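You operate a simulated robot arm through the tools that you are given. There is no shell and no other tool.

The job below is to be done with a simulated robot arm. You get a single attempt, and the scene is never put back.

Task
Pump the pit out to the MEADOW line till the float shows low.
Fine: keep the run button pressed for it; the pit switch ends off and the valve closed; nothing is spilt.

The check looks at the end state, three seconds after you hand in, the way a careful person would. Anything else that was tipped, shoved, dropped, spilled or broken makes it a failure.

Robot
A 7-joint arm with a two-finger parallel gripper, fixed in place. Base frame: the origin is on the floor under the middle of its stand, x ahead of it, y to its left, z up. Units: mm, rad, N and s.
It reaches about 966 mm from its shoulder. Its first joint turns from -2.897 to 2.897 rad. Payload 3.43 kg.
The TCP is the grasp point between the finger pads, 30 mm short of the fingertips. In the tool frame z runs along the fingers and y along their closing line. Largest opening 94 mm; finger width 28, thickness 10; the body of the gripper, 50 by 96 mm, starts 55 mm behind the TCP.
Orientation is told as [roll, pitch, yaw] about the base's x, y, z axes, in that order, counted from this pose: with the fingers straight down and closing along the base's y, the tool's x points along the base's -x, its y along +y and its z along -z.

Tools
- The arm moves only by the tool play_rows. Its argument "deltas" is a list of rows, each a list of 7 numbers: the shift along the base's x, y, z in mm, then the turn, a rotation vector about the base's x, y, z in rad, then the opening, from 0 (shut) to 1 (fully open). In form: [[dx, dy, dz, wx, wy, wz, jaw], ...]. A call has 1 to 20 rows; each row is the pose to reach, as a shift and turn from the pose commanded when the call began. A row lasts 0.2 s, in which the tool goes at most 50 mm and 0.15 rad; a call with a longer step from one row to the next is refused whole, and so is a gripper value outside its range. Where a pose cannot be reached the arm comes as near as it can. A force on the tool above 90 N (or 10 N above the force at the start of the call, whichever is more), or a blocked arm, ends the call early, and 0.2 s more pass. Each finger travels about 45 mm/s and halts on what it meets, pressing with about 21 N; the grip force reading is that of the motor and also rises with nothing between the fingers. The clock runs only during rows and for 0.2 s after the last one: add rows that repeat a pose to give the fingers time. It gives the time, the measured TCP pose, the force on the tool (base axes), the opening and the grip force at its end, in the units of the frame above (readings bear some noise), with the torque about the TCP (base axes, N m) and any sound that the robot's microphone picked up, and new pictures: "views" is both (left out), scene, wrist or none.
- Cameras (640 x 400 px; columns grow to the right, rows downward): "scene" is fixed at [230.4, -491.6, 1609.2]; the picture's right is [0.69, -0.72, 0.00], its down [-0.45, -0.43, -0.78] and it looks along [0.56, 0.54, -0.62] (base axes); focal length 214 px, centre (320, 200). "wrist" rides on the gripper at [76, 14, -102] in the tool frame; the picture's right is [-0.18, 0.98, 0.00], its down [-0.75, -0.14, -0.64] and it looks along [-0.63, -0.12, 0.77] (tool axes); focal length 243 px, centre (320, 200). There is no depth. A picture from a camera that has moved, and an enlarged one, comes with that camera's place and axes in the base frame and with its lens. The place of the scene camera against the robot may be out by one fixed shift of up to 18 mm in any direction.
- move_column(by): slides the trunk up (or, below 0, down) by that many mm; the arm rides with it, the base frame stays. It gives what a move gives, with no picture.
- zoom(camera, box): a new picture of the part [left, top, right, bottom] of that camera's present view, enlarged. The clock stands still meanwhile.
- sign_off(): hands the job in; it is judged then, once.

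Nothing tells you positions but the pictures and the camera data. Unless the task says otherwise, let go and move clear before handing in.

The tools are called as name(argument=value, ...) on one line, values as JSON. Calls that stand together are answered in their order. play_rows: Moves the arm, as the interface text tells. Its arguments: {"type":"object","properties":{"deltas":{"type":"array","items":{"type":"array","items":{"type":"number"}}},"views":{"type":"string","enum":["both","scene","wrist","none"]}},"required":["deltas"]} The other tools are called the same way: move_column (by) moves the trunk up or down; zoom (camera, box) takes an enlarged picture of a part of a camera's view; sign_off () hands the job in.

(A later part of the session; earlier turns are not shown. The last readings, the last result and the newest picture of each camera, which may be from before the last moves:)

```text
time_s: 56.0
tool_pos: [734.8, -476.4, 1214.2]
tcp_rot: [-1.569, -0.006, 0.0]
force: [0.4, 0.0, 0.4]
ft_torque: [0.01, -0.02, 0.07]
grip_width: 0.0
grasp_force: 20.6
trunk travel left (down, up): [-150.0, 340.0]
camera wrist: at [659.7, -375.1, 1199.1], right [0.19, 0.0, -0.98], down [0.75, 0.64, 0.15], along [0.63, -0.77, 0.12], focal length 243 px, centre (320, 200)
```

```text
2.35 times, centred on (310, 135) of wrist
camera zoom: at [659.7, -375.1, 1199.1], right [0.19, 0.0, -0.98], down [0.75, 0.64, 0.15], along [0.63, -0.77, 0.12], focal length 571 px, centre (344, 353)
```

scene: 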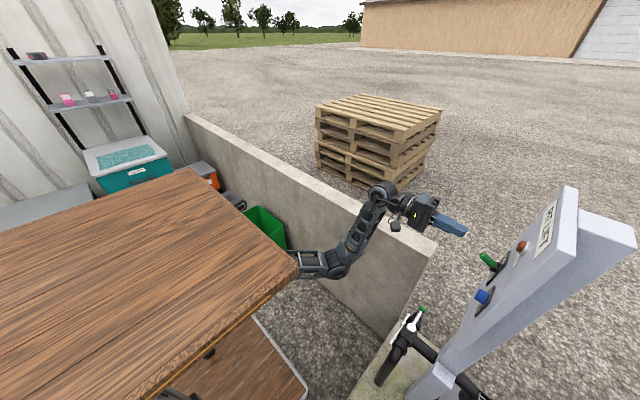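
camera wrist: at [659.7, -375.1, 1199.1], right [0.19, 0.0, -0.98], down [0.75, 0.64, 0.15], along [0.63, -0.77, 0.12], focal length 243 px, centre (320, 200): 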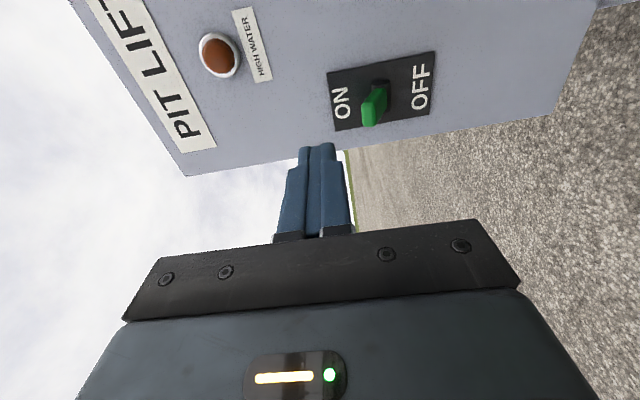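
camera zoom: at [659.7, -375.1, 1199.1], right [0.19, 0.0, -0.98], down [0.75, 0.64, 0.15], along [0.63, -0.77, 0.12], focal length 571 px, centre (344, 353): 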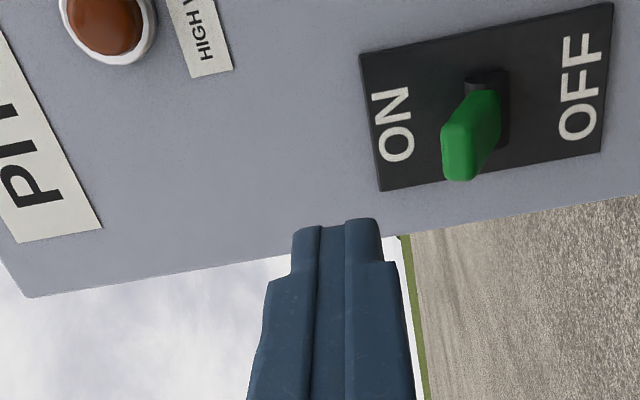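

The handle tip is near (737,-556,1177) and the fingers are above it. I'll move in over the handle and press down gradually.

play_rows(deltas=[[1, -25, 0, 0, 0, 0, 0], [2, -50, 0, 0, 0, 0, 0], [2, -67, 0, 0, 0, 0, 0], [2, -67, -8, 0, 0, 0, 0], [2, -67, -16, 0, 0, 0, 0], [2, -67, -22, 0, 0, 0, 0], [2, -67, -28, 0, 0, 0, 0], [2, -67, -34, 0, 0, 0, 0], [2, -67, -40, 0, 0, 0, 0], [2, -67, -44, 0, 0, 0, 0]], views="both")

zoom(camera="scene", box=[400, 210, 550, 320])

zoom(camera="wrist", box=[200, 80, 420, 220])

```text
time_s: 58.2
tool_pos: [737.7, -545.0, 1171.3]
tcp_rot: [-1.569, -0.005, 0.0]
force: [-0.2, -0.2, 0.6]
ft_torque: [-0.02, -0.02, 0.01]
grip_width: 0.0
grasp_force: 21.2
trunk travel left (down, up): [-150.0, 340.0]
camera wrist: at [661.8, -444.0, 1155.9], right [0.19, 0.0, -0.98], down [0.75, 0.64, 0.15], along [0.63, -0.77, 0.12], focal length 243 px, centre (320, 200)
```

scene: 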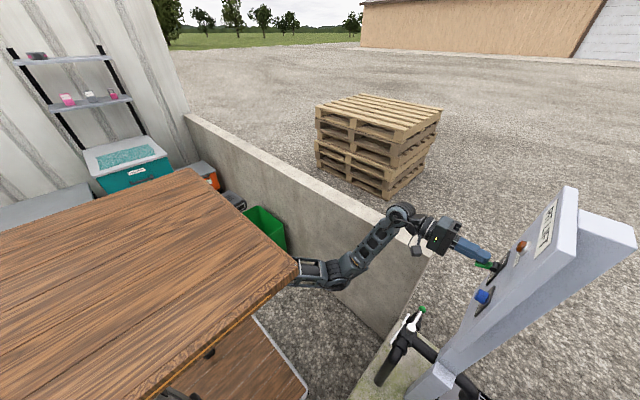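
wrist: 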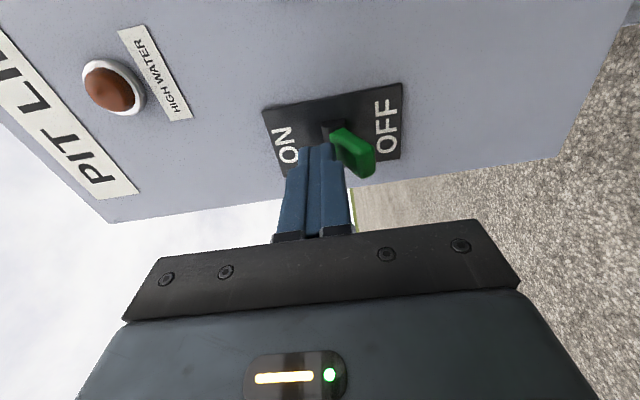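

```text
3.64 times, centred on (475, 265) of scene
camera zoom: at [230.4, -491.6, 1609.2], right [0.69, -0.72, 0.0], down [-0.45, -0.43, -0.78], along [0.56, 0.54, -0.62], focal length 780 px, centre (-244, -36)
```

zoom: 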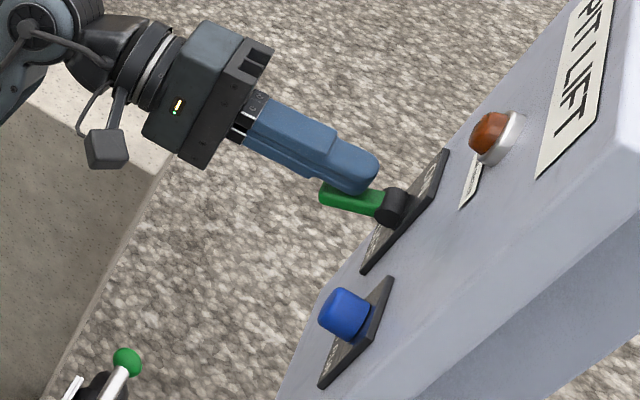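

```text
2.86 times, centred on (310, 150) of wrist
camera zoom: at [661.8, -444.0, 1155.9], right [0.19, 0.0, -0.98], down [0.75, 0.64, 0.15], along [0.63, -0.77, 0.12], focal length 693 px, centre (349, 343)
```

zoom: 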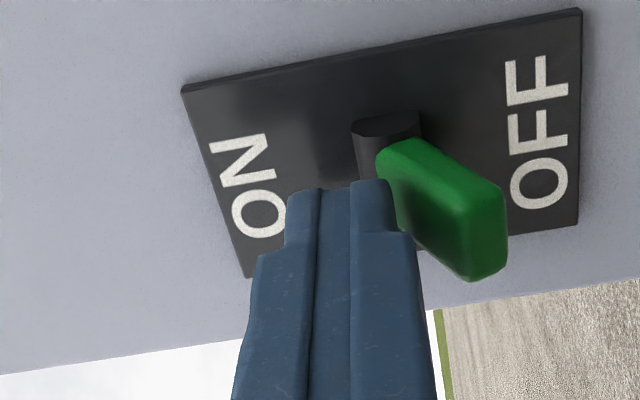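

The handle has snapped down to OFF and matches the original picture. I'll nudge slightly lower to confirm it's fully home, then back out.

play_rows(deltas=[[0, 0, -3, 0, 0, 0, 0], [0, 0, -5, 0, 0, 0, 0]], views="none")

play_rows(deltas=[[0, 0, 5, 0, 0, 0, 0], [0, 10, 12, 0, 0, 0, 0], [0, 40, 12, 0, 0, 0, 0], [-10, 80, 12, 0, 0, 0, 0], [-20, 110, 12, 0, 0, 0, 0]], views="both")

zoom(camera="scene", box=[400, 210, 550, 320])

```text
time_s: 58.8
tool_pos: [738.4, -545.5, 1167.7]
tcp_rot: [-1.574, -0.007, 0.001]
force: [2.2, -1.8, 8.2]
ft_torque: [-0.22, 0.07, 0.06]
grip_width: 0.0
grasp_force: 21.0
trunk travel left (down, up): [-150.0, 340.0]
```

```text
time_s: 60.0
tool_pos: [715.4, -435.7, 1176.8]
tcp_rot: [-1.57, -0.003, -0.002]
force: [-0.2, -0.1, 0.3]
ft_torque: [-0.01, 0.03, 0.0]
grip_width: 0.0
grasp_force: 21.7
trunk travel left (down, up): [-150.0, 340.0]
camera wrist: at [640.4, -334.5, 1161.8], right [0.19, 0.0, -0.98], down [0.75, 0.64, 0.15], along [0.63, -0.77, 0.12], focal length 243 px, centre (320, 200)
```

scene: 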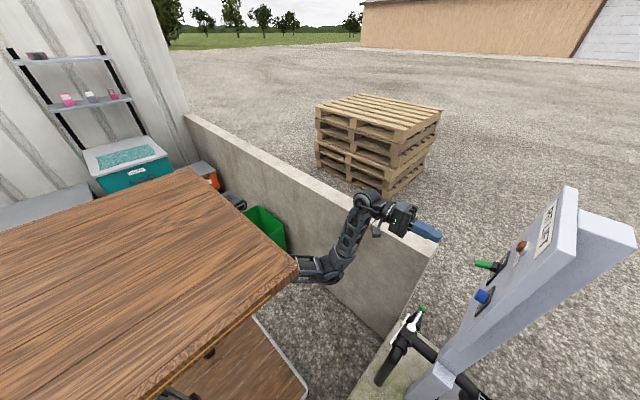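
wrist: 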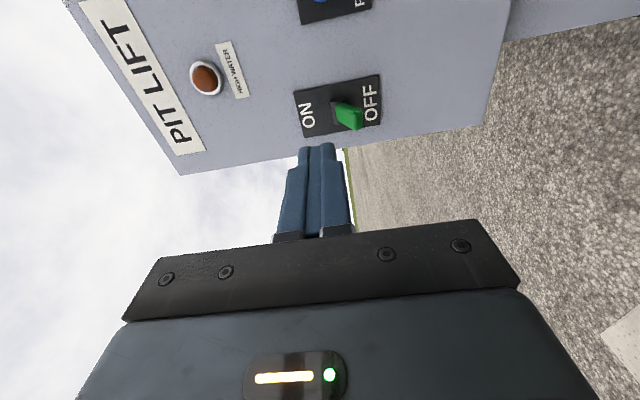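

```text
3.64 times, centred on (475, 265) of scene
camera zoom: at [230.4, -491.6, 1609.2], right [0.69, -0.72, 0.0], down [-0.45, -0.43, -0.78], along [0.56, 0.54, -0.62], focal length 780 px, centre (-244, -36)
```

zoom: 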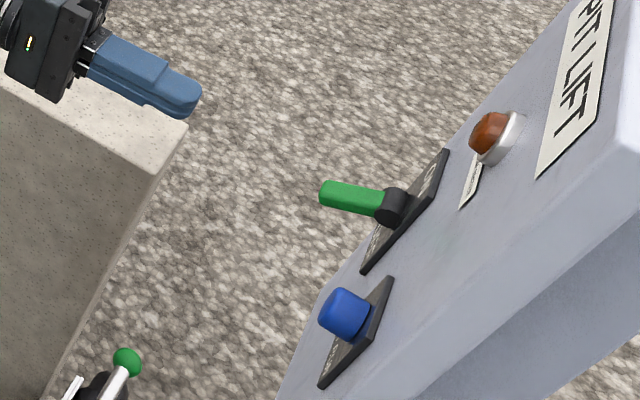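

The switch is OFF and the button released. Now to close the valve: I'll return the tool to vertical, then turn to yaw -180° to straddle the lever as before.

play_rows(deltas=[[-8, 10, 0, 0.14, 0, 0, 0], [-18, 22, -5, 0.28, 0, 0, 0], [-28, 34, -12, 0.42, 0, 0, 0], [-38, 46, -20, 0.56, 0, 0, 0], [-48, 58, -30, 0.7, 0, 0, 0], [-58, 70, -40, 0.84, 0, 0, 0], [-68, 82, -52, 0.98, 0, 0, 0], [-78, 95, -64, 1.12, 0, 0, 0], [-88, 108, -76, 1.26, 0, 0, 0], [-98, 122, -88, 1.41, 0, 0, 0], [-108, 135, -97, 1.57, 0, 0, 0]], views="none")

play_rows(deltas=[[0, 0, -8, 0, 0, -0.145, 0.1], [0, 0, -16, 0, 0, -0.29, 0.2], [0, 0, -24, 0, 0, -0.435, 0.3], [0, 0, -32, 0, 0, -0.58, 0.45], [0, 0, -40, 0, 0, -0.725, 0.45], [0, 0, -48, 0, 0, -0.87, 0.45], [0, 0, -56, 0, 0, -1.015, 0.45], [0, 0, -64, 0, 0, -1.16, 0.45], [0, 0, -72, 0, 0, -1.305, 0.45], [0, 0, -80, 0, 0, -1.45, 0.45], [0, 0, -90, 0, 0, -1.571, 0.45]], views="none")

play_rows(deltas=[[0, 0, 0, 0, 0, -0.145, 0.45], [0, 0, 0, 0, 0, -0.29, 0.45], [0, 0, 0, 0, 0, -0.435, 0.45], [0, 0, 0, 0, 0, -0.58, 0.45], [0, 0, 0, 0, 0, -0.725, 0.45], [0, 0, 0, 0, 0, -0.87, 0.45], [0, 0, 0, 0, 0, -1.015, 0.45], [0, 0, 0, 0, 0, -1.16, 0.45], [0, 0, 0, 0, 0, -1.305, 0.45], [0, 0, 0, 0, 0, -1.45, 0.45], [0, 0, 0, 0, 0, -1.571, 0.45]], views="scene")

```text
refused: row 11 steps farther than a row can; nothing moved
```

```text
time_s: 62.4
tool_pos: [669.5, -420.1, 1086.5]
tcp_rot: [-1.572, -0.005, -1.565]
force: [-1.3, -1.2, -0.1]
ft_torque: [0.0, -0.02, 0.0]
grip_width: 42.4
grasp_force: 0.2
out of reach, approached as far as the arm can: row 10, 11
trunk travel left (down, up): [-150.0, 340.0]
```

```text
time_s: 64.8
tool_pos: [670.9, -356.4, 1162.4]
tcp_rot: [-1.602, -0.037, -3.123]
force: [-0.2, -0.2, 1.1]
ft_torque: [-0.01, 0.01, -0.01]
grip_width: 42.0
grasp_force: 0.0
out of reach, approached as far as the arm can: row 1, 2, 3, 4, 5, 6, 7, 8, 9, 10, 11
trunk travel left (down, up): [-150.0, 340.0]
heard: click
```

scene: 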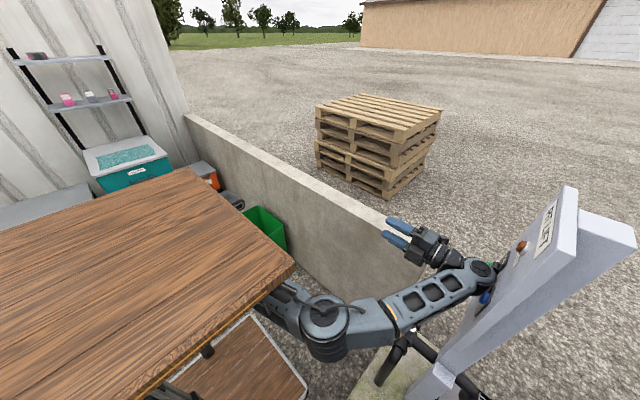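

That first call was refused for a row that turned too far, and the following ones ran from the wrong orientation. The arm's wrist is now close to the panel and a click was heard. I'll look closely before any motion.

zoom(camera="scene", box=[430, 200, 570, 320])

zoom(camera="scene", box=[260, 190, 560, 400])

zoom(camera="wrist", box=[0, 0, 640, 400])

```text
3.33 times, centred on (500, 260) of scene
camera zoom: at [230.4, -491.6, 1609.2], right [0.69, -0.72, 0.0], down [-0.45, -0.43, -0.78], along [0.56, 0.54, -0.62], focal length 715 px, centre (-280, 0)
```

zoom: 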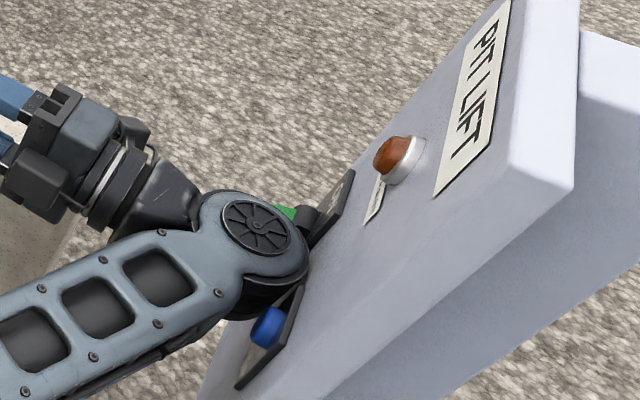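

```text
1.90 times, centred on (410, 295) of scene
camera zoom: at [230.4, -491.6, 1609.2], right [0.69, -0.72, 0.0], down [-0.45, -0.43, -0.78], along [0.56, 0.54, -0.62], focal length 408 px, centre (149, 19)
```

zoom: 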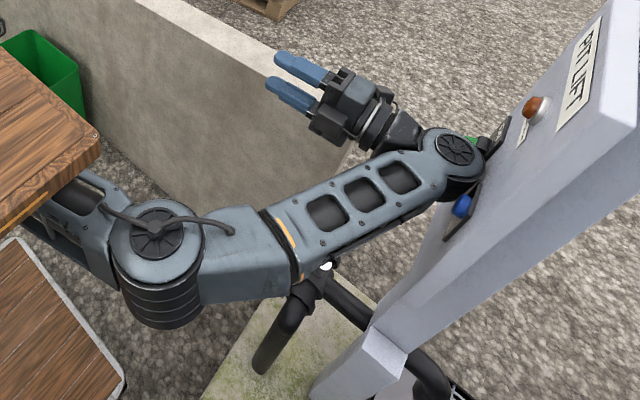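

```text
1.00 times, centred on (320, 200) of wrist (not enlarged: the box is as wide or as high as the picture)
camera zoom: at [748.1, -458.6, 1141.8], right [-0.22, 0.03, -0.97], down [-0.74, -0.66, 0.15], along [-0.64, 0.75, 0.17], focal length 243 px, centre (320, 200)
```

zoom: 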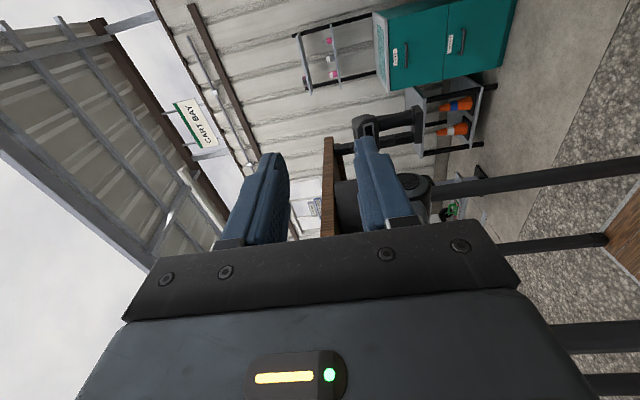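

The wrist is right next to the panel, over the RUN button; the click was probably that button (the switch handle still appears out toward OFF). I'll withdraw gently straight away from the panel in small steps, one call at a time.

play_rows(deltas=[[0, 8, 0, 0, 0, 0, 0.45], [0, 16, 0, 0, 0, 0, 0.45], [0, 24, 0, 0, 0, 0, 0.45], [0, 32, 0, 0, 0, 0, 0.45]], views="both")

```text
time_s: 65.8
tool_pos: [670.8, -355.8, 1189.6]
tcp_rot: [-1.571, -0.008, 3.141]
force: [-0.1, 0.2, 0.1]
ft_torque: [0.03, 0.02, -0.02]
grip_width: 42.3
grasp_force: 0.1
out of reach, approached as far as the arm can: row 1, 2, 3, 4
trunk travel left (down, up): [-150.0, 340.0]
camera wrist: at [747.9, -460.1, 1173.4], right [-0.19, 0.0, -0.98], down [-0.75, -0.64, 0.15], along [-0.63, 0.77, 0.12], focal length 243 px, centre (320, 200)
```

scene: 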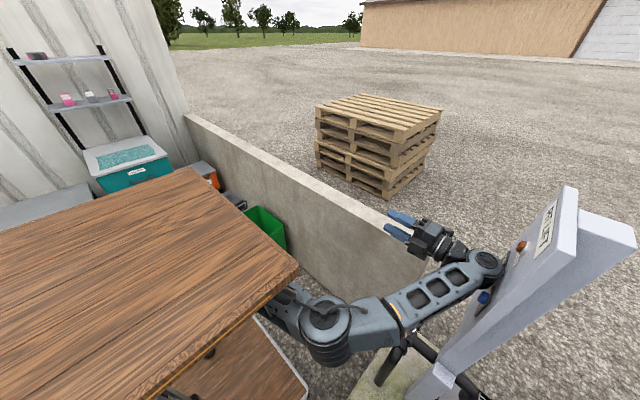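
wrist: 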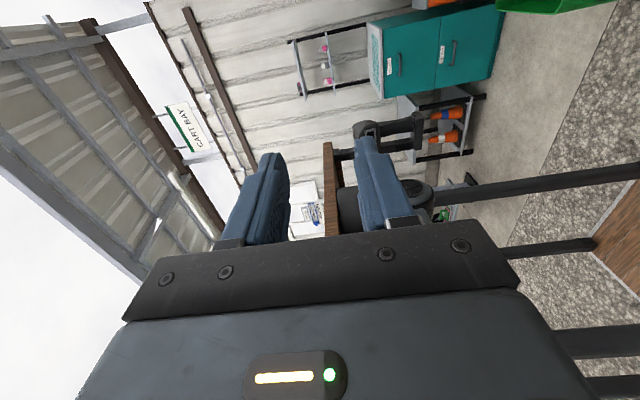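

The pose is limited by the wrist bend, so pure translation doesn't work from here. I'll check how close the wrist is to the panel controls before choosing how to unwind.

zoom(camera="scene", box=[430, 200, 570, 320])

zoom(camera="scene", box=[250, 190, 550, 400])

```text
3.33 times, centred on (500, 260) of scene
camera zoom: at [230.4, -491.6, 1609.2], right [0.69, -0.72, 0.0], down [-0.45, -0.43, -0.78], along [0.56, 0.54, -0.62], focal length 715 px, centre (-280, 0)
```

zoom: 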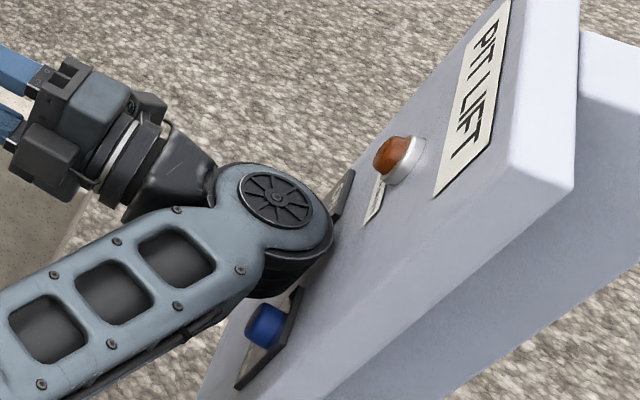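

```text
1.90 times, centred on (400, 295) of scene
camera zoom: at [230.4, -491.6, 1609.2], right [0.69, -0.72, 0.0], down [-0.45, -0.43, -0.78], along [0.56, 0.54, -0.62], focal length 408 px, centre (168, 19)
```

zoom: 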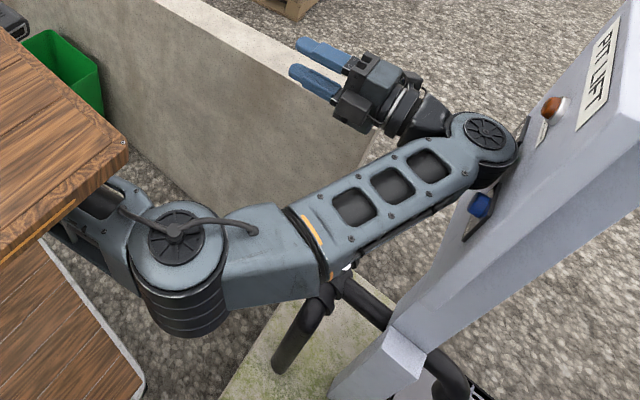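

The wrist sits between the button and the lamp, a few millimetres off the panel face. Rotating the fingers toward +x relieves the wrist bend, so I'll do that while moving the wrist itself straight away from the panel.

play_rows(deltas=[[32, 20, 0, 0, 0, -0.14, 0.45], [62, 35, 0, 0, 0, -0.28, 0.45]], views="scene")

```text
time_s: 66.4
tool_pos: [732.8, -327.0, 1206.9]
tcp_rot: [-1.573, -0.017, 2.861]
force: [-0.6, -0.9, 0.1]
ft_torque: [-0.03, -0.01, 0.02]
grip_width: 42.1
grasp_force: 0.0
out of reach, approached as far as the arm can: row 1, 2
trunk travel left (down, up): [-150.0, 340.0]
```

scene: 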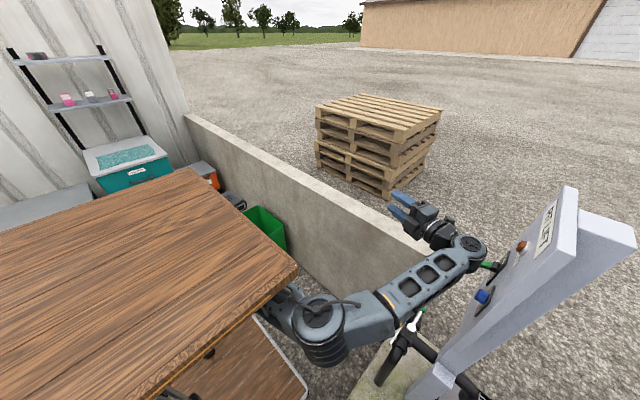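

The wrist is moving away from the panel and the controls are visible again. I'll continue the same unwinding motion.

play_rows(deltas=[[28, 10, 0, 0, 0, -0.14, 0.45], [55, 15, 0, 0, 0, -0.28, 0.45], [79, 18, 0, 0, 0, -0.42, 0.45]], views="scene")

```text
time_s: 67.2
tool_pos: [815.3, -307.0, 1220.5]
tcp_rot: [-1.57, -0.023, 2.442]
force: [-0.2, 0.0, 0.4]
ft_torque: [-0.03, 0.0, 0.0]
grip_width: 42.4
grasp_force: 0.1
out of reach, approached as far as the arm can: row 1, 2, 3
trunk travel left (down, up): [-150.0, 340.0]
```

scene: 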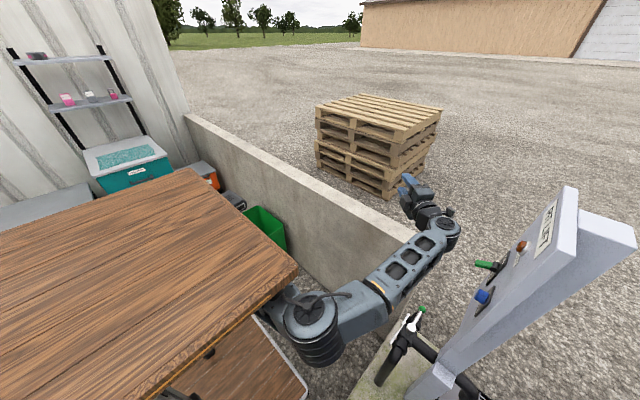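

The wrist is clear of the panel. I'll check the switch, button and valve state now.

zoom(camera="scene", box=[400, 210, 550, 320])

zoom(camera="scene", box=[250, 190, 550, 400])

```text
3.64 times, centred on (475, 265) of scene
camera zoom: at [230.4, -491.6, 1609.2], right [0.69, -0.72, 0.0], down [-0.45, -0.43, -0.78], along [0.56, 0.54, -0.62], focal length 780 px, centre (-244, -36)
```

zoom: 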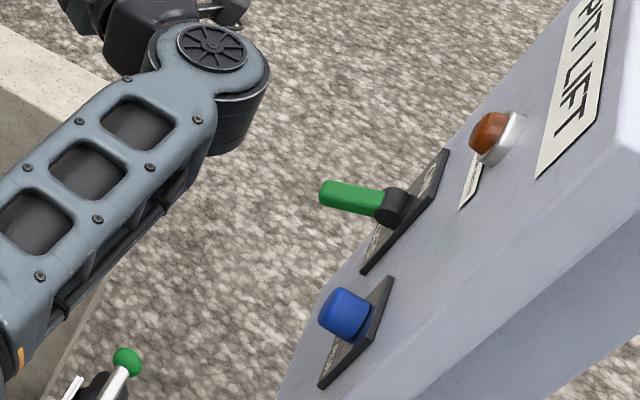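

```text
1.90 times, centred on (400, 295) of scene
camera zoom: at [230.4, -491.6, 1609.2], right [0.69, -0.72, 0.0], down [-0.45, -0.43, -0.78], along [0.56, 0.54, -0.62], focal length 408 px, centre (168, 19)
```

zoom: 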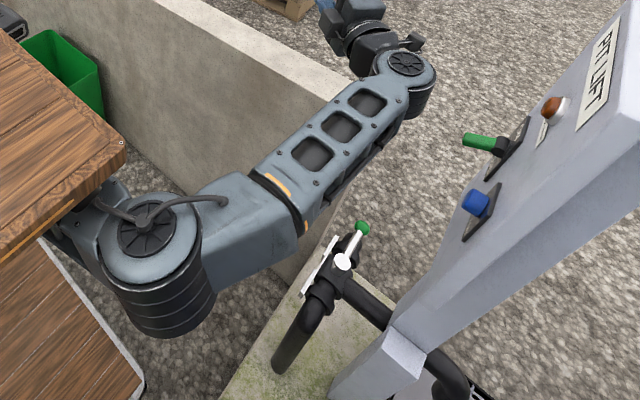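

Good news: the switch is still OFF, the button is out and nothing is disturbed. Now I'll rotate the fingers down while bringing the wrist back toward the robot, in checked stages.

play_rows(deltas=[[-6.5, 11.3, -31.6, -0.1092, 0.092, 0, 0.45], [-15.8, 19.1, -62.7, -0.2186, 0.184, 0, 0.45], [-27.9, 23.8, -92.5, -0.3279, 0.276, 0, 0.45], [-42.5, 25.4, -120.4, -0.4371, 0.368, 0, 0.45], [-59.5, 24.2, -146, -0.5464, 0.46, 0, 0.45]], views="scene")

```text
time_s: 67.8
tool_pos: [802.8, -318.1, 1141.7]
tcp_rot: [-1.456, -0.145, 2.436]
force: [-0.7, -0.4, -0.1]
ft_torque: [0.0, 0.0, 0.01]
grip_width: 42.4
grasp_force: 0.1
out of reach, approached as far as the arm can: row 1, 2, 3
trunk travel left (down, up): [-150.0, 340.0]
stopped in row 3: the arm was blocked; the commanded pose is now the measured one
```

scene: 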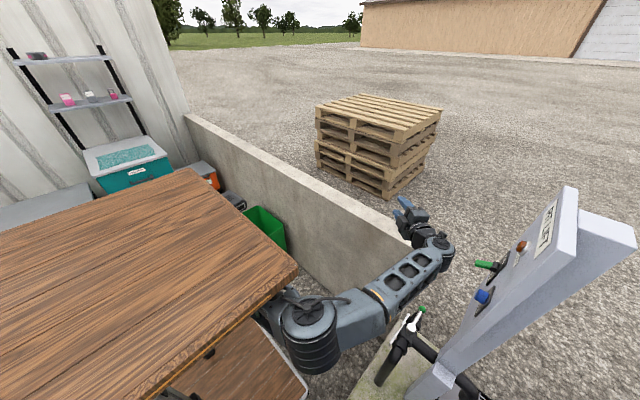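

The arm reports being blocked. I'll look for what it touches before continuing.

zoom(camera="scene", box=[230, 170, 480, 400])

zoom(camera="wrist", box=[0, 0, 640, 400])

zoom(camera="scene", box=[240, 280, 360, 400])

```text
1.74 times, centred on (355, 285) of scene
camera zoom: at [230.4, -491.6, 1609.2], right [0.69, -0.72, 0.0], down [-0.45, -0.43, -0.78], along [0.56, 0.54, -0.62], focal length 373 px, centre (259, 52)
```

zoom: 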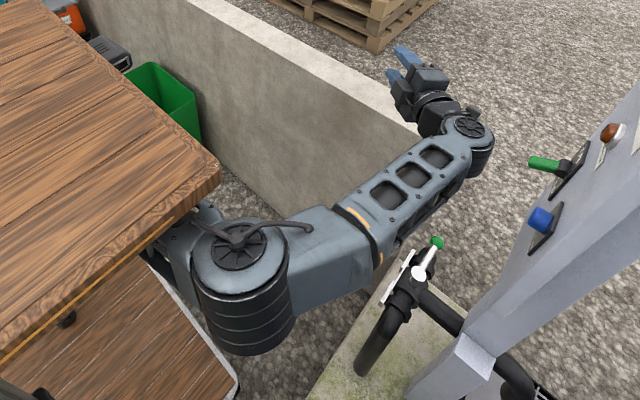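

```text
1.00 times, centred on (320, 200) of wrist (not enlarged: the box is as wide or as high as the picture)
camera zoom: at [791.9, -447.0, 1126.2], right [-0.32, 0.13, -0.94], down [-0.95, -0.01, 0.32], along [0.03, 0.99, 0.12], focal length 243 px, centre (320, 200)
```

zoom: 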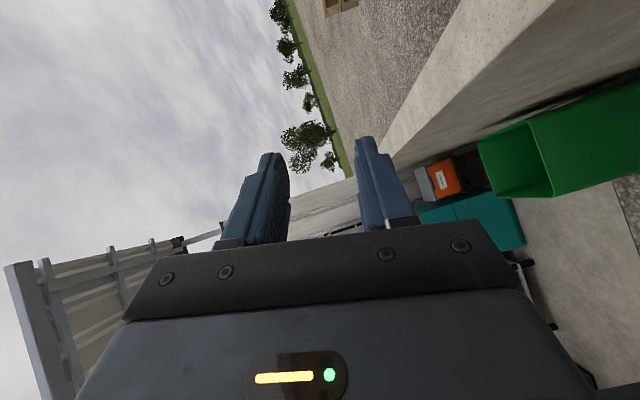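

```text
3.33 times, centred on (300, 340) of scene
camera zoom: at [230.4, -491.6, 1609.2], right [0.69, -0.72, 0.0], down [-0.45, -0.43, -0.78], along [0.56, 0.54, -0.62], focal length 715 px, centre (387, -267)
```

zoom: 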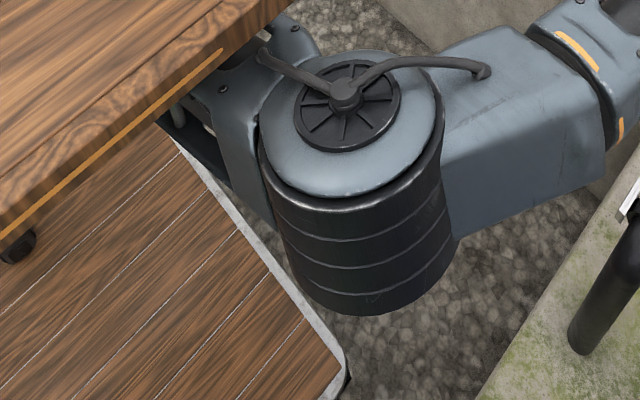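

The elbow is swung out beside the carriage board, and the upper arm is probably touching the board's underside. I'll try a small roll about the finger axis, which should relax the wrist joints without moving the wrist position.

play_rows(deltas=[[0, 0, 0, -0.0886, -0.1074, 0.0159, 0.45], [0, 0, 0, -0.1772, -0.2148, 0.0318, 0.45]], views="scene")

```text
time_s: 68.4
tool_pos: [800.8, -318.9, 1140.4]
tcp_rot: [-1.457, -0.142, 2.439]
force: [0.2, 0.0, 0.1]
ft_torque: [0.01, -0.03, -0.03]
grip_width: 42.3
grasp_force: 0.0
out of reach, approached as far as the arm can: row 1, 2
trunk travel left (down, up): [-150.0, 340.0]
```

scene: 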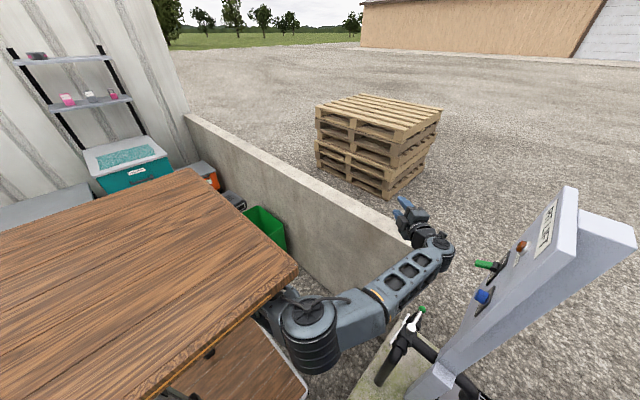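

That roll direction is at its limit. I'll try the opposite direction by a small amount.

play_rows(deltas=[[0, 0, 0, 0.0886, 0.1074, -0.0159, 0.45], [0, 0, 0, 0.1772, 0.2148, -0.0318, 0.45]], views="scene")

```text
time_s: 69.0
tool_pos: [800.4, -317.7, 1141.0]
tcp_rot: [-1.449, -0.427, 2.401]
force: [0.0, 0.8, 0.6]
ft_torque: [0.03, 0.0, 0.0]
grip_width: 42.3
grasp_force: 0.0
trunk travel left (down, up): [-150.0, 340.0]
```

scene: 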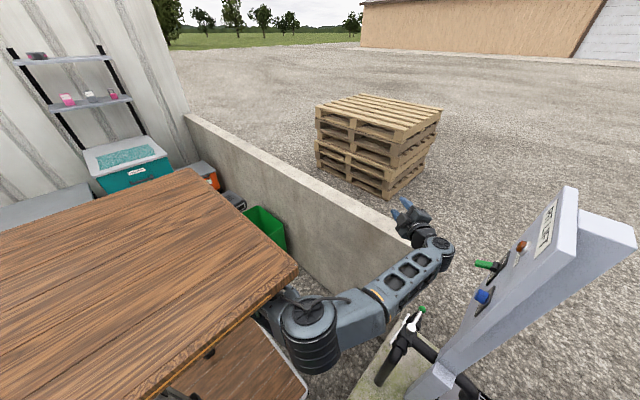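

Rolling the other way is free: the last wrist joint was at its limit. I'll keep rolling about the finger axis (only the hand turns) to bring that joint back toward mid-range.

play_rows(deltas=[[0, 0, 0, 0.0884, 0.1074, -0.0159, 0.45], [0, 0, 0, 0.1768, 0.2148, -0.0318, 0.45], [0, 0, 0, 0.2652, 0.3222, -0.0476, 0.45], [0, 0, 0, 0.3536, 0.4296, -0.0635, 0.45], [0, 0, 0, 0.442, 0.537, -0.0794, 0.45], [0, 0, 0, 0.5305, 0.6444, -0.0953, 0.45], [0, 0, 0, 0.6189, 0.7518, -0.1111, 0.45], [0, 0, 0, 0.7073, 0.8592, -0.127, 0.45], [0, 0, 0, 0.7957, 0.9665, -0.1429, 0.45], [0, 0, 0, 0.8841, 1.0739, -0.1588, 0.45]], views="scene")

```text
time_s: 71.2
tool_pos: [797.0, -328.9, 1128.4]
tcp_rot: [1.3, -1.279, -0.442]
force: [0.8, 0.4, -0.5]
ft_torque: [0.02, 0.0, -0.01]
grip_width: 42.4
grasp_force: 0.0
trunk travel left (down, up): [-150.0, 340.0]
```

scene: 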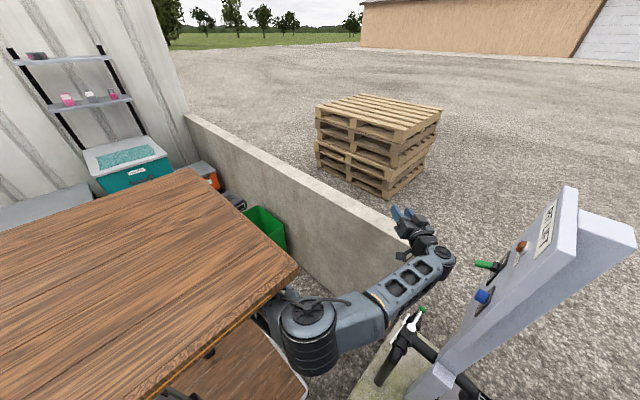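

The hand joint is now mid-range. Next I'll swing the fingers from pointing left to pointing down about the forearm axis while lowering the wrist a little (which keeps the upper arm away from the board), first a short part.

play_rows(deltas=[[-2.8, -1, -34.7, -0.1274, 0.0574, 0, 0.45], [-7.2, -5.6, -68.5, -0.2548, 0.1148, 0, 0.45], [-13.2, -13.6, -100.8, -0.3822, 0.1722, 0, 0.45], [-20.6, -24.9, -131.2, -0.5096, 0.2296, 0, 0.45]], views="scene")

```text
time_s: 71.9
tool_pos: [786.6, -335.8, 997.8]
tcp_rot: [0.712, -1.157, 0.126]
force: [0.8, 0.5, -0.3]
ft_torque: [-0.02, 0.0, 0.01]
grip_width: 42.3
grasp_force: 0.1
out of reach, approached as far as the arm can: row 3
trunk travel left (down, up): [-150.0, 340.0]
stopped in row 3: the arm was blocked; the commanded pose is now the measured one
```

scene: 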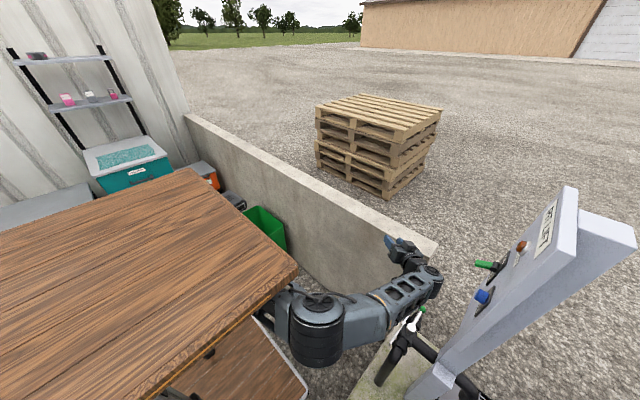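

It was blocked again partway. I'll take a closer look at where the arm touches.

zoom(camera="scene", box=[240, 210, 460, 390])

zoom(camera="wrist", box=[0, 0, 640, 400])

zoom(camera="scene", box=[230, 260, 340, 370])

```text
2.22 times, centred on (350, 300) of scene
camera zoom: at [230.4, -491.6, 1609.2], right [0.69, -0.72, 0.0], down [-0.45, -0.43, -0.78], along [0.56, 0.54, -0.62], focal length 477 px, centre (253, -22)
```

zoom: 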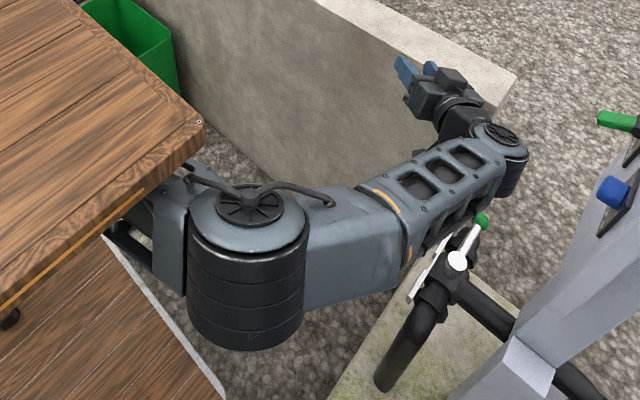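

```text
1.00 times, centred on (320, 200) of wrist (not enlarged: the box is as wide or as high as the picture)
camera zoom: at [684.5, -406.8, 962.3], right [-0.6, 0.67, 0.43], down [0.01, -0.53, 0.85], along [0.8, 0.51, 0.31], focal length 243 px, centre (320, 200)
```

zoom: 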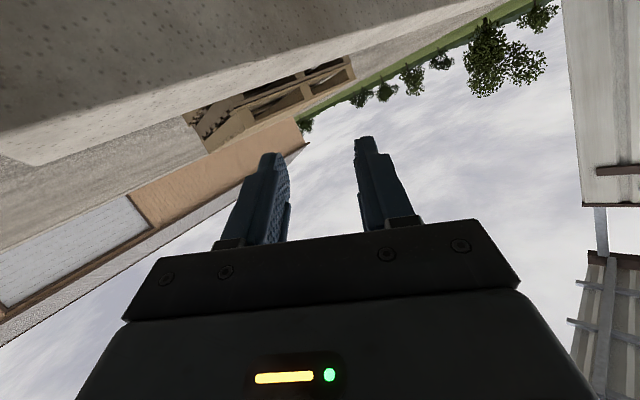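

```text
3.64 times, centred on (285, 315) of scene
camera zoom: at [230.4, -491.6, 1609.2], right [0.69, -0.72, 0.0], down [-0.45, -0.43, -0.78], along [0.56, 0.54, -0.62], focal length 780 px, centre (447, -218)
```

zoom: 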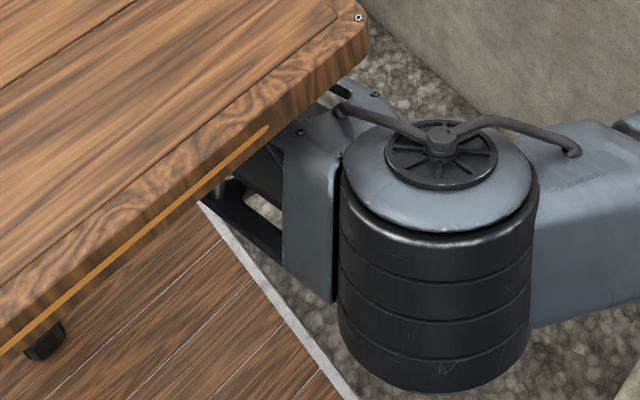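

I now understand: the shoulder is under the board's front edge and the elbow is flipped to the right, so bending the hand down drives the elbow up into the board. The way back is to turn the hand the other way (left → up → over → down) so the elbow swings down and around. I'll test with a few rows.

play_rows(deltas=[[10.4, 13.9, 32.2, 0.084, -0.112, 0, 0.45], [17.3, 25.3, 65.1, 0.168, -0.224, 0, 0.45], [20.9, 34.2, 98.2, 0.252, -0.336, 0, 0.45]], views="scene")

```text
time_s: 72.7
tool_pos: [807.7, -302.8, 1093.7]
tcp_rot: [2.076, -1.363, -1.2]
force: [0.0, 0.1, 0.4]
ft_torque: [0.01, 0.02, 0.01]
grip_width: 42.1
grasp_force: 0.1
trunk travel left (down, up): [-150.0, 340.0]
```

scene: 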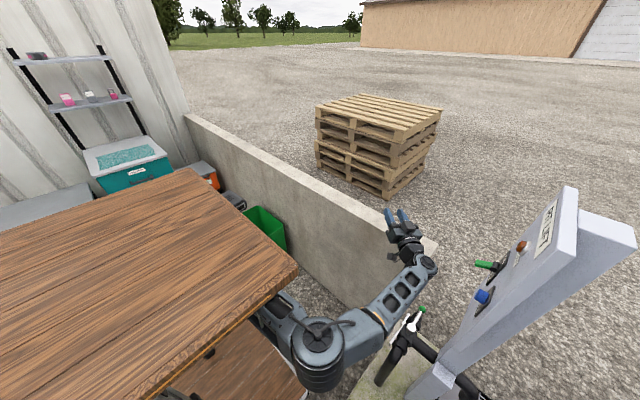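

That worked with no limits hit, and the elbow is swinging down. I'll continue the same rotation.

play_rows(deltas=[[0.4, 6.5, 32.6, 0.084, -0.112, 0, 0.45], [-2.4, 10.5, 64.3, 0.168, -0.224, 0, 0.45], [-8.3, 12.3, 94.4, 0.252, -0.336, 0, 0.45], [-17.1, 11.9, 122.5, 0.336, -0.448, 0, 0.45], [-28.4, 9.7, 148, 0.42, -0.56, 0, 0.45]], views="scene")

```text
time_s: 73.9
tool_pos: [779.2, -294.4, 1245.5]
tcp_rot: [-3.119, -0.793, -2.209]
force: [-0.4, -0.1, 0.5]
ft_torque: [-0.01, 0.03, 0.0]
grip_width: 42.1
grasp_force: 0.1
trunk travel left (down, up): [-150.0, 340.0]
```

scene: 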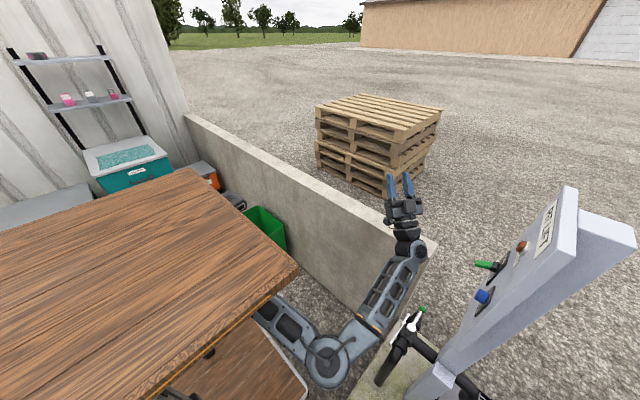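

The elbow has swung down to below the arm line, exactly as intended. I'll continue turning so it comes round to its usual left side, keeping the hand away from the panel.

play_rows(deltas=[[-16, -5.9, 22.4, 0.0924, -0.105, 0, 0.45], [-33.8, -13.5, 41.5, 0.1848, -0.21, 0, 0.45], [-53.1, -22.4, 56.8, 0.2772, -0.315, 0, 0.45], [-73.5, -32.2, 68.3, 0.3696, -0.42, 0, 0.45], [-94.6, -42.6, 75.7, 0.462, -0.525, 0, 0.45], [-115.9, -53.3, 79, 0.5544, -0.63, 0, 0.45]], views="scene")

```text
time_s: 75.3
tool_pos: [664.1, -348.5, 1322.4]
tcp_rot: [-2.966, 0.035, -2.273]
force: [-0.2, 0.0, 1.2]
ft_torque: [-0.01, -0.02, -0.02]
grip_width: 42.0
grasp_force: 0.0
trunk travel left (down, up): [-150.0, 340.0]
```

scene: 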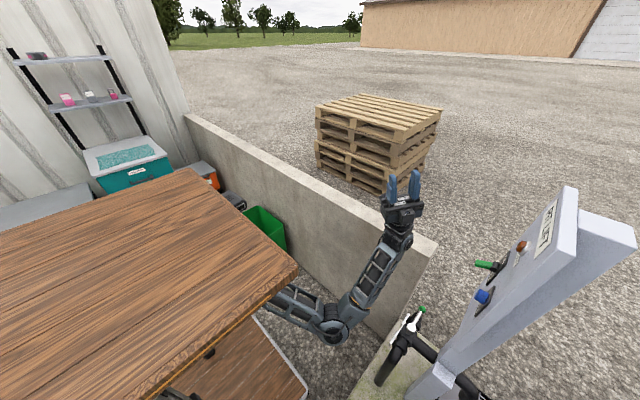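

The elbow is coming around to the left. I'll continue the turn, hand now tipping over toward the right side while staying well clear of the panel and board.

play_rows(deltas=[[-21.1, -20.6, -1.5, 0.098, -0.1, 0, 0.45], [-41.6, -40.8, -7.2, 0.196, -0.2, 0, 0.45], [-61.2, -59.9, -16.7, 0.294, -0.3, 0, 0.45], [-79.4, -77.8, -30, 0.392, -0.4, 0, 0.45], [-95.9, -94, -46.7, 0.49, -0.5, 0, 0.45]], views="scene")

```text
time_s: 76.5
tool_pos: [566.9, -440.7, 1277.4]
tcp_rot: [-2.884, 0.731, -2.242]
force: [0.6, 0.3, 0.3]
ft_torque: [0.04, 0.01, -0.01]
grip_width: 42.3
grasp_force: 0.1
trunk travel left (down, up): [-150.0, 340.0]
```

scene: 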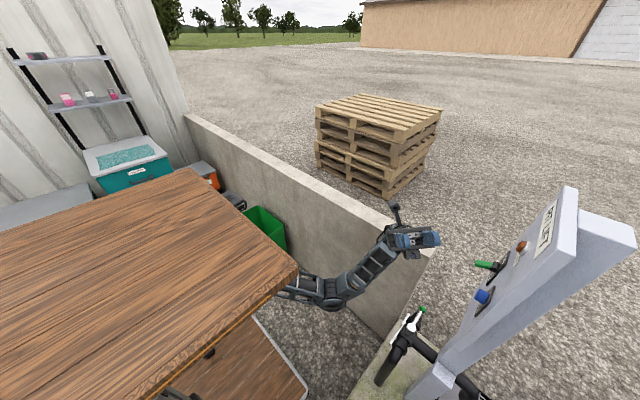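

The posture now looks like the normal one (elbow left and low). I'll continue turning the hand to the right and down.

play_rows(deltas=[[-14.5, -14.2, -19.8, 0.098, -0.1, 0, 0.45], [-26.6, -26.1, -42.2, 0.196, -0.2, 0, 0.45], [-36.3, -35.6, -66.6, 0.294, -0.3, 0, 0.45], [-43.2, -42.3, -92.8, 0.392, -0.4, 0, 0.45], [-47.2, -46.3, -120, 0.49, -0.5, 0, 0.45], [-48.2, -47.4, -147.7, 0.588, -0.6, 0, 0.45]], views="scene")

```text
time_s: 77.9
tool_pos: [517.1, -487.6, 1127.6]
tcp_rot: [-1.344, 1.479, -0.743]
force: [-0.3, -0.5, -0.2]
ft_torque: [-0.01, 0.0, 0.02]
grip_width: 42.4
grasp_force: 0.0
trunk travel left (down, up): [-150.0, 340.0]
```

scene: 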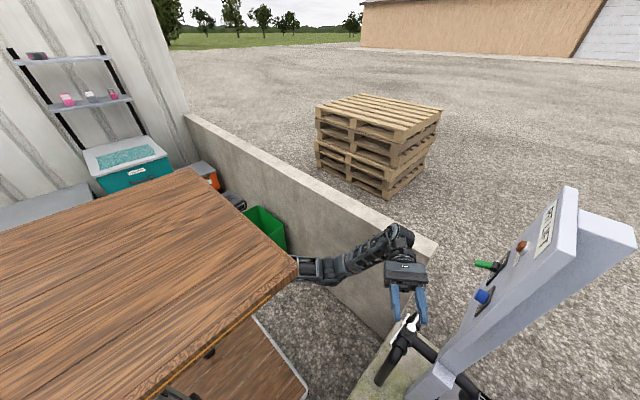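

All as planned. I'll finish swinging the hand down to near vertical.

play_rows(deltas=[[-2.1, 4.9, -27.7, 0.098, -0.1, 0, 0.45], [-1.3, 12.6, -54.6, 0.196, -0.2, 0, 0.45], [2.3, 23.2, -80.4, 0.294, -0.3, 0, 0.45], [8.7, 36.3, -104.3, 0.392, -0.4, 0, 0.45], [17.5, 51.9, -126, 0.49, -0.5, 0, 0.45], [28.6, 69.6, -144.9, 0.588, -0.6, 0, 0.45], [41.6, 89.3, -160.7, 0.686, -0.7, 0, 0.45], [56.2, 110.6, -173, 0.784, -0.8, 0, 0.45], [72, 133, -181.6, 0.882, -0.9, 0, 0.45], [88.8, 156.3, -186.1, 0.98, -1.0, 0, 0.45]], views="both")

```text
time_s: 80.1
tool_pos: [607.0, -329.5, 941.6]
tcp_rot: [0.157, 0.165, 0.678]
force: [-0.6, -0.6, -0.2]
ft_torque: [0.01, 0.03, 0.0]
grip_width: 42.2
grasp_force: 0.1
trunk travel left (down, up): [-150.0, 340.0]
camera wrist: at [564.0, -369.9, 1055.4], right [-0.45, 0.89, 0.12], down [0.81, 0.34, 0.48], along [0.38, 0.31, -0.87], focal length 243 px, centre (320, 200)
```

scene: 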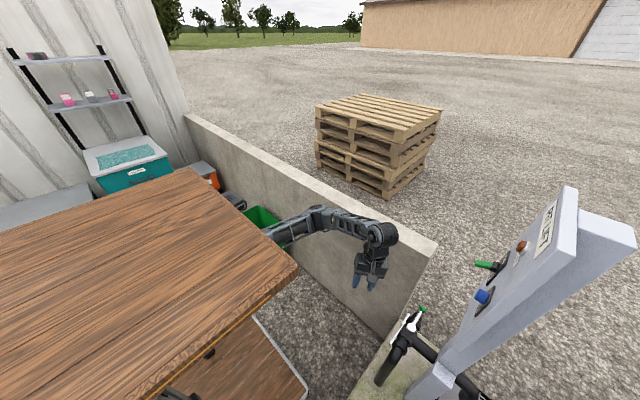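
wrist: 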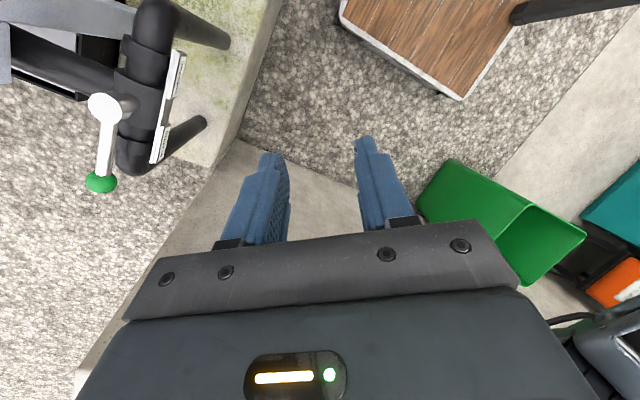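

The arm is back in its normal posture with the hand nearly vertical, and the valve lever is still on MEADOW. First I'll remove the small tilt.

play_rows(deltas=[[0, 0, 10, -0.01, -0.115, 0, 0.45], [0, 0, 20, -0.02, -0.23, 0, 0.45]], views="none")

```text
time_s: 80.7
tool_pos: [608.1, -329.8, 960.5]
tcp_rot: [-0.002, -0.001, 0.667]
force: [0.5, 0.4, 0.1]
ft_torque: [0.02, 0.02, 0.03]
grip_width: 42.3
grasp_force: 0.1
trunk travel left (down, up): [-150.0, 340.0]
```

The tool is vertical at yaw 0.67. I'll turn it back toward yaw -90° with the tool held in place.

play_rows(deltas=[[0, 0, 0, 0, 0, -0.14, 0.45], [0, 0, 0, 0, 0, -0.28, 0.45], [0, 0, 0, 0, 0, -0.42, 0.45], [0, 0, 0, 0, 0, -0.56, 0.45], [0, 0, 0, 0, 0, -0.7, 0.45], [0, 0, 0, 0, 0, -0.84, 0.45], [0, 0, 0, 0, 0, -0.98, 0.45], [0, 0, 0, 0, 0, -1.12, 0.45], [0, 0, 0, 0, 0, -1.26, 0.45], [0, 0, 0, 0, 0, -1.4, 0.45], [0, 0, 0, 0, 0, -1.54, 0.45], [0, 0, 0, 0, 0, -1.68, 0.45], [0, 0, 0, 0, 0, -1.82, 0.45], [0, 0, 0, 0, 0, -1.96, 0.45], [0, 0, 0, 0, 0, -2.1, 0.45], [0, 0, 0, 0, 0, -2.237, 0.45]], views="both")

```text
time_s: 84.1
tool_pos: [606.3, -329.8, 962.3]
tcp_rot: [-0.001, 0.0, -1.573]
force: [-0.2, -0.5, 0.0]
ft_torque: [-0.01, -0.03, 0.0]
grip_width: 42.3
grasp_force: 0.0
trunk travel left (down, up): [-150.0, 340.0]
camera wrist: at [622.2, -256.5, 1063.8], right [0.98, -0.19, 0.0], down [-0.14, -0.75, 0.64], along [-0.12, -0.63, -0.77], focal length 243 px, centre (320, 200)
```

scene: 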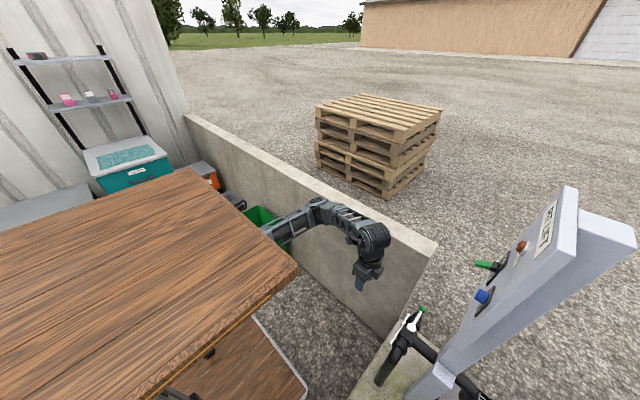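
wrist: 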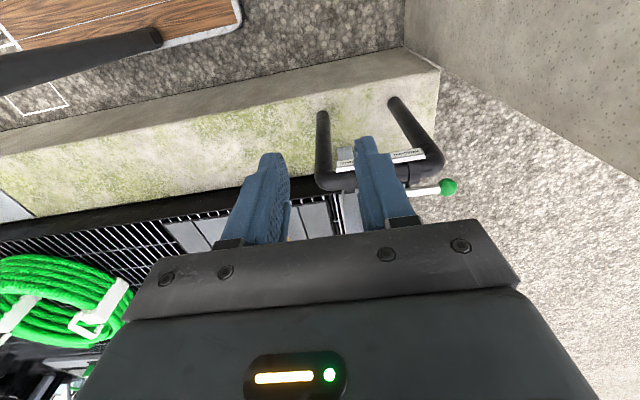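

Normal again at yaw -90°. I'll turn on to yaw -180°.

play_rows(deltas=[[0, 0, 0, 0, 0, -0.142, 0.45], [0, 0, 0, 0, 0, -0.284, 0.45], [0, 0, 0, 0, 0, -0.426, 0.45], [0, 0, 0, 0, 0, -0.568, 0.45], [0, 0, 0, 0, 0, -0.71, 0.45], [0, 0, 0, 0, 0, -0.852, 0.45], [0, 0, 0, 0, 0, -0.994, 0.45], [0, 0, 0, 0, 0, -1.136, 0.45], [0, 0, 0, 0, 0, -1.278, 0.45], [0, 0, 0, 0, 0, -1.42, 0.45], [0, 0, 0, 0, 0, -1.562, 0.45]], views="scene")

```text
time_s: 86.5
tool_pos: [608.6, -329.5, 962.4]
tcp_rot: [-0.003, 0.0, -3.133]
force: [0.1, 0.1, 0.1]
ft_torque: [0.01, -0.02, -0.01]
grip_width: 42.3
grasp_force: 0.1
trunk travel left (down, up): [-150.0, 340.0]
```

scene: 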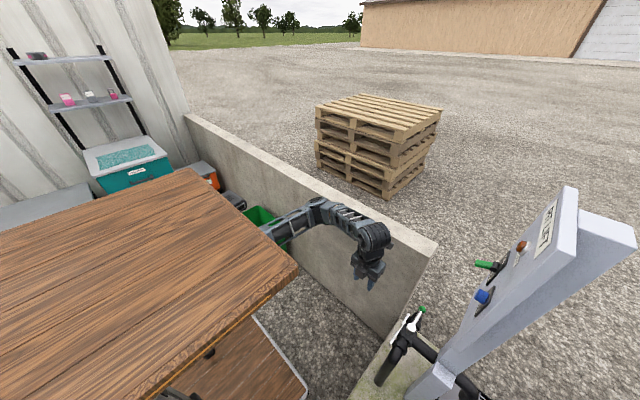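

Yaw -180° reached. Now I'll tilt the fingers outward by 0.6 rad and move to the standoff point I used earlier when leaving the lever.

play_rows(deltas=[[8, -12, -12, 0, -0.12, 0, 0.45], [16, -24, -24, 0, -0.24, 0, 0.45], [24, -36, -36, 0, -0.36, 0, 0.45], [32, -48, -48, 0, -0.48, 0, 0.45], [37, -58, -58, 0, -0.6, 0, 0.45]], views="both")

```text
time_s: 87.7
tool_pos: [645.5, -388.5, 903.4]
tcp_rot: [0.005, 0.601, -3.129]
force: [-0.4, 0.1, -0.9]
ft_torque: [-0.04, 0.0, 0.0]
grip_width: 42.3
grasp_force: 0.0
trunk travel left (down, up): [-150.0, 340.0]
camera wrist: at [650.3, -403.0, 1030.5], right [-0.14, -0.98, -0.1], down [-0.99, 0.13, 0.1], along [-0.09, 0.11, -0.99], focal length 243 px, centre (320, 200)
```

scene: 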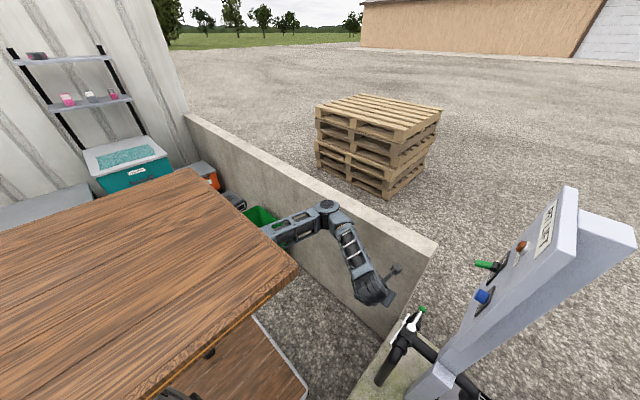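
wrist: 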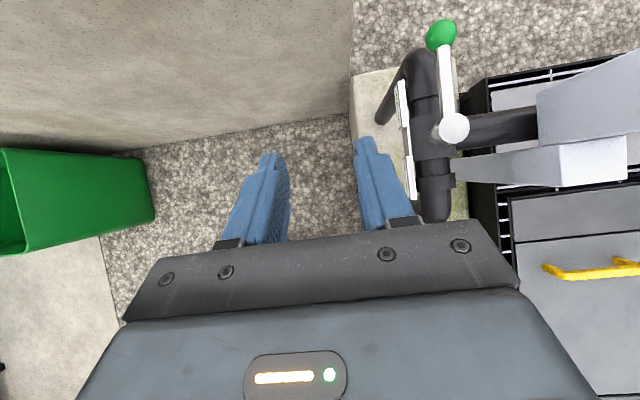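

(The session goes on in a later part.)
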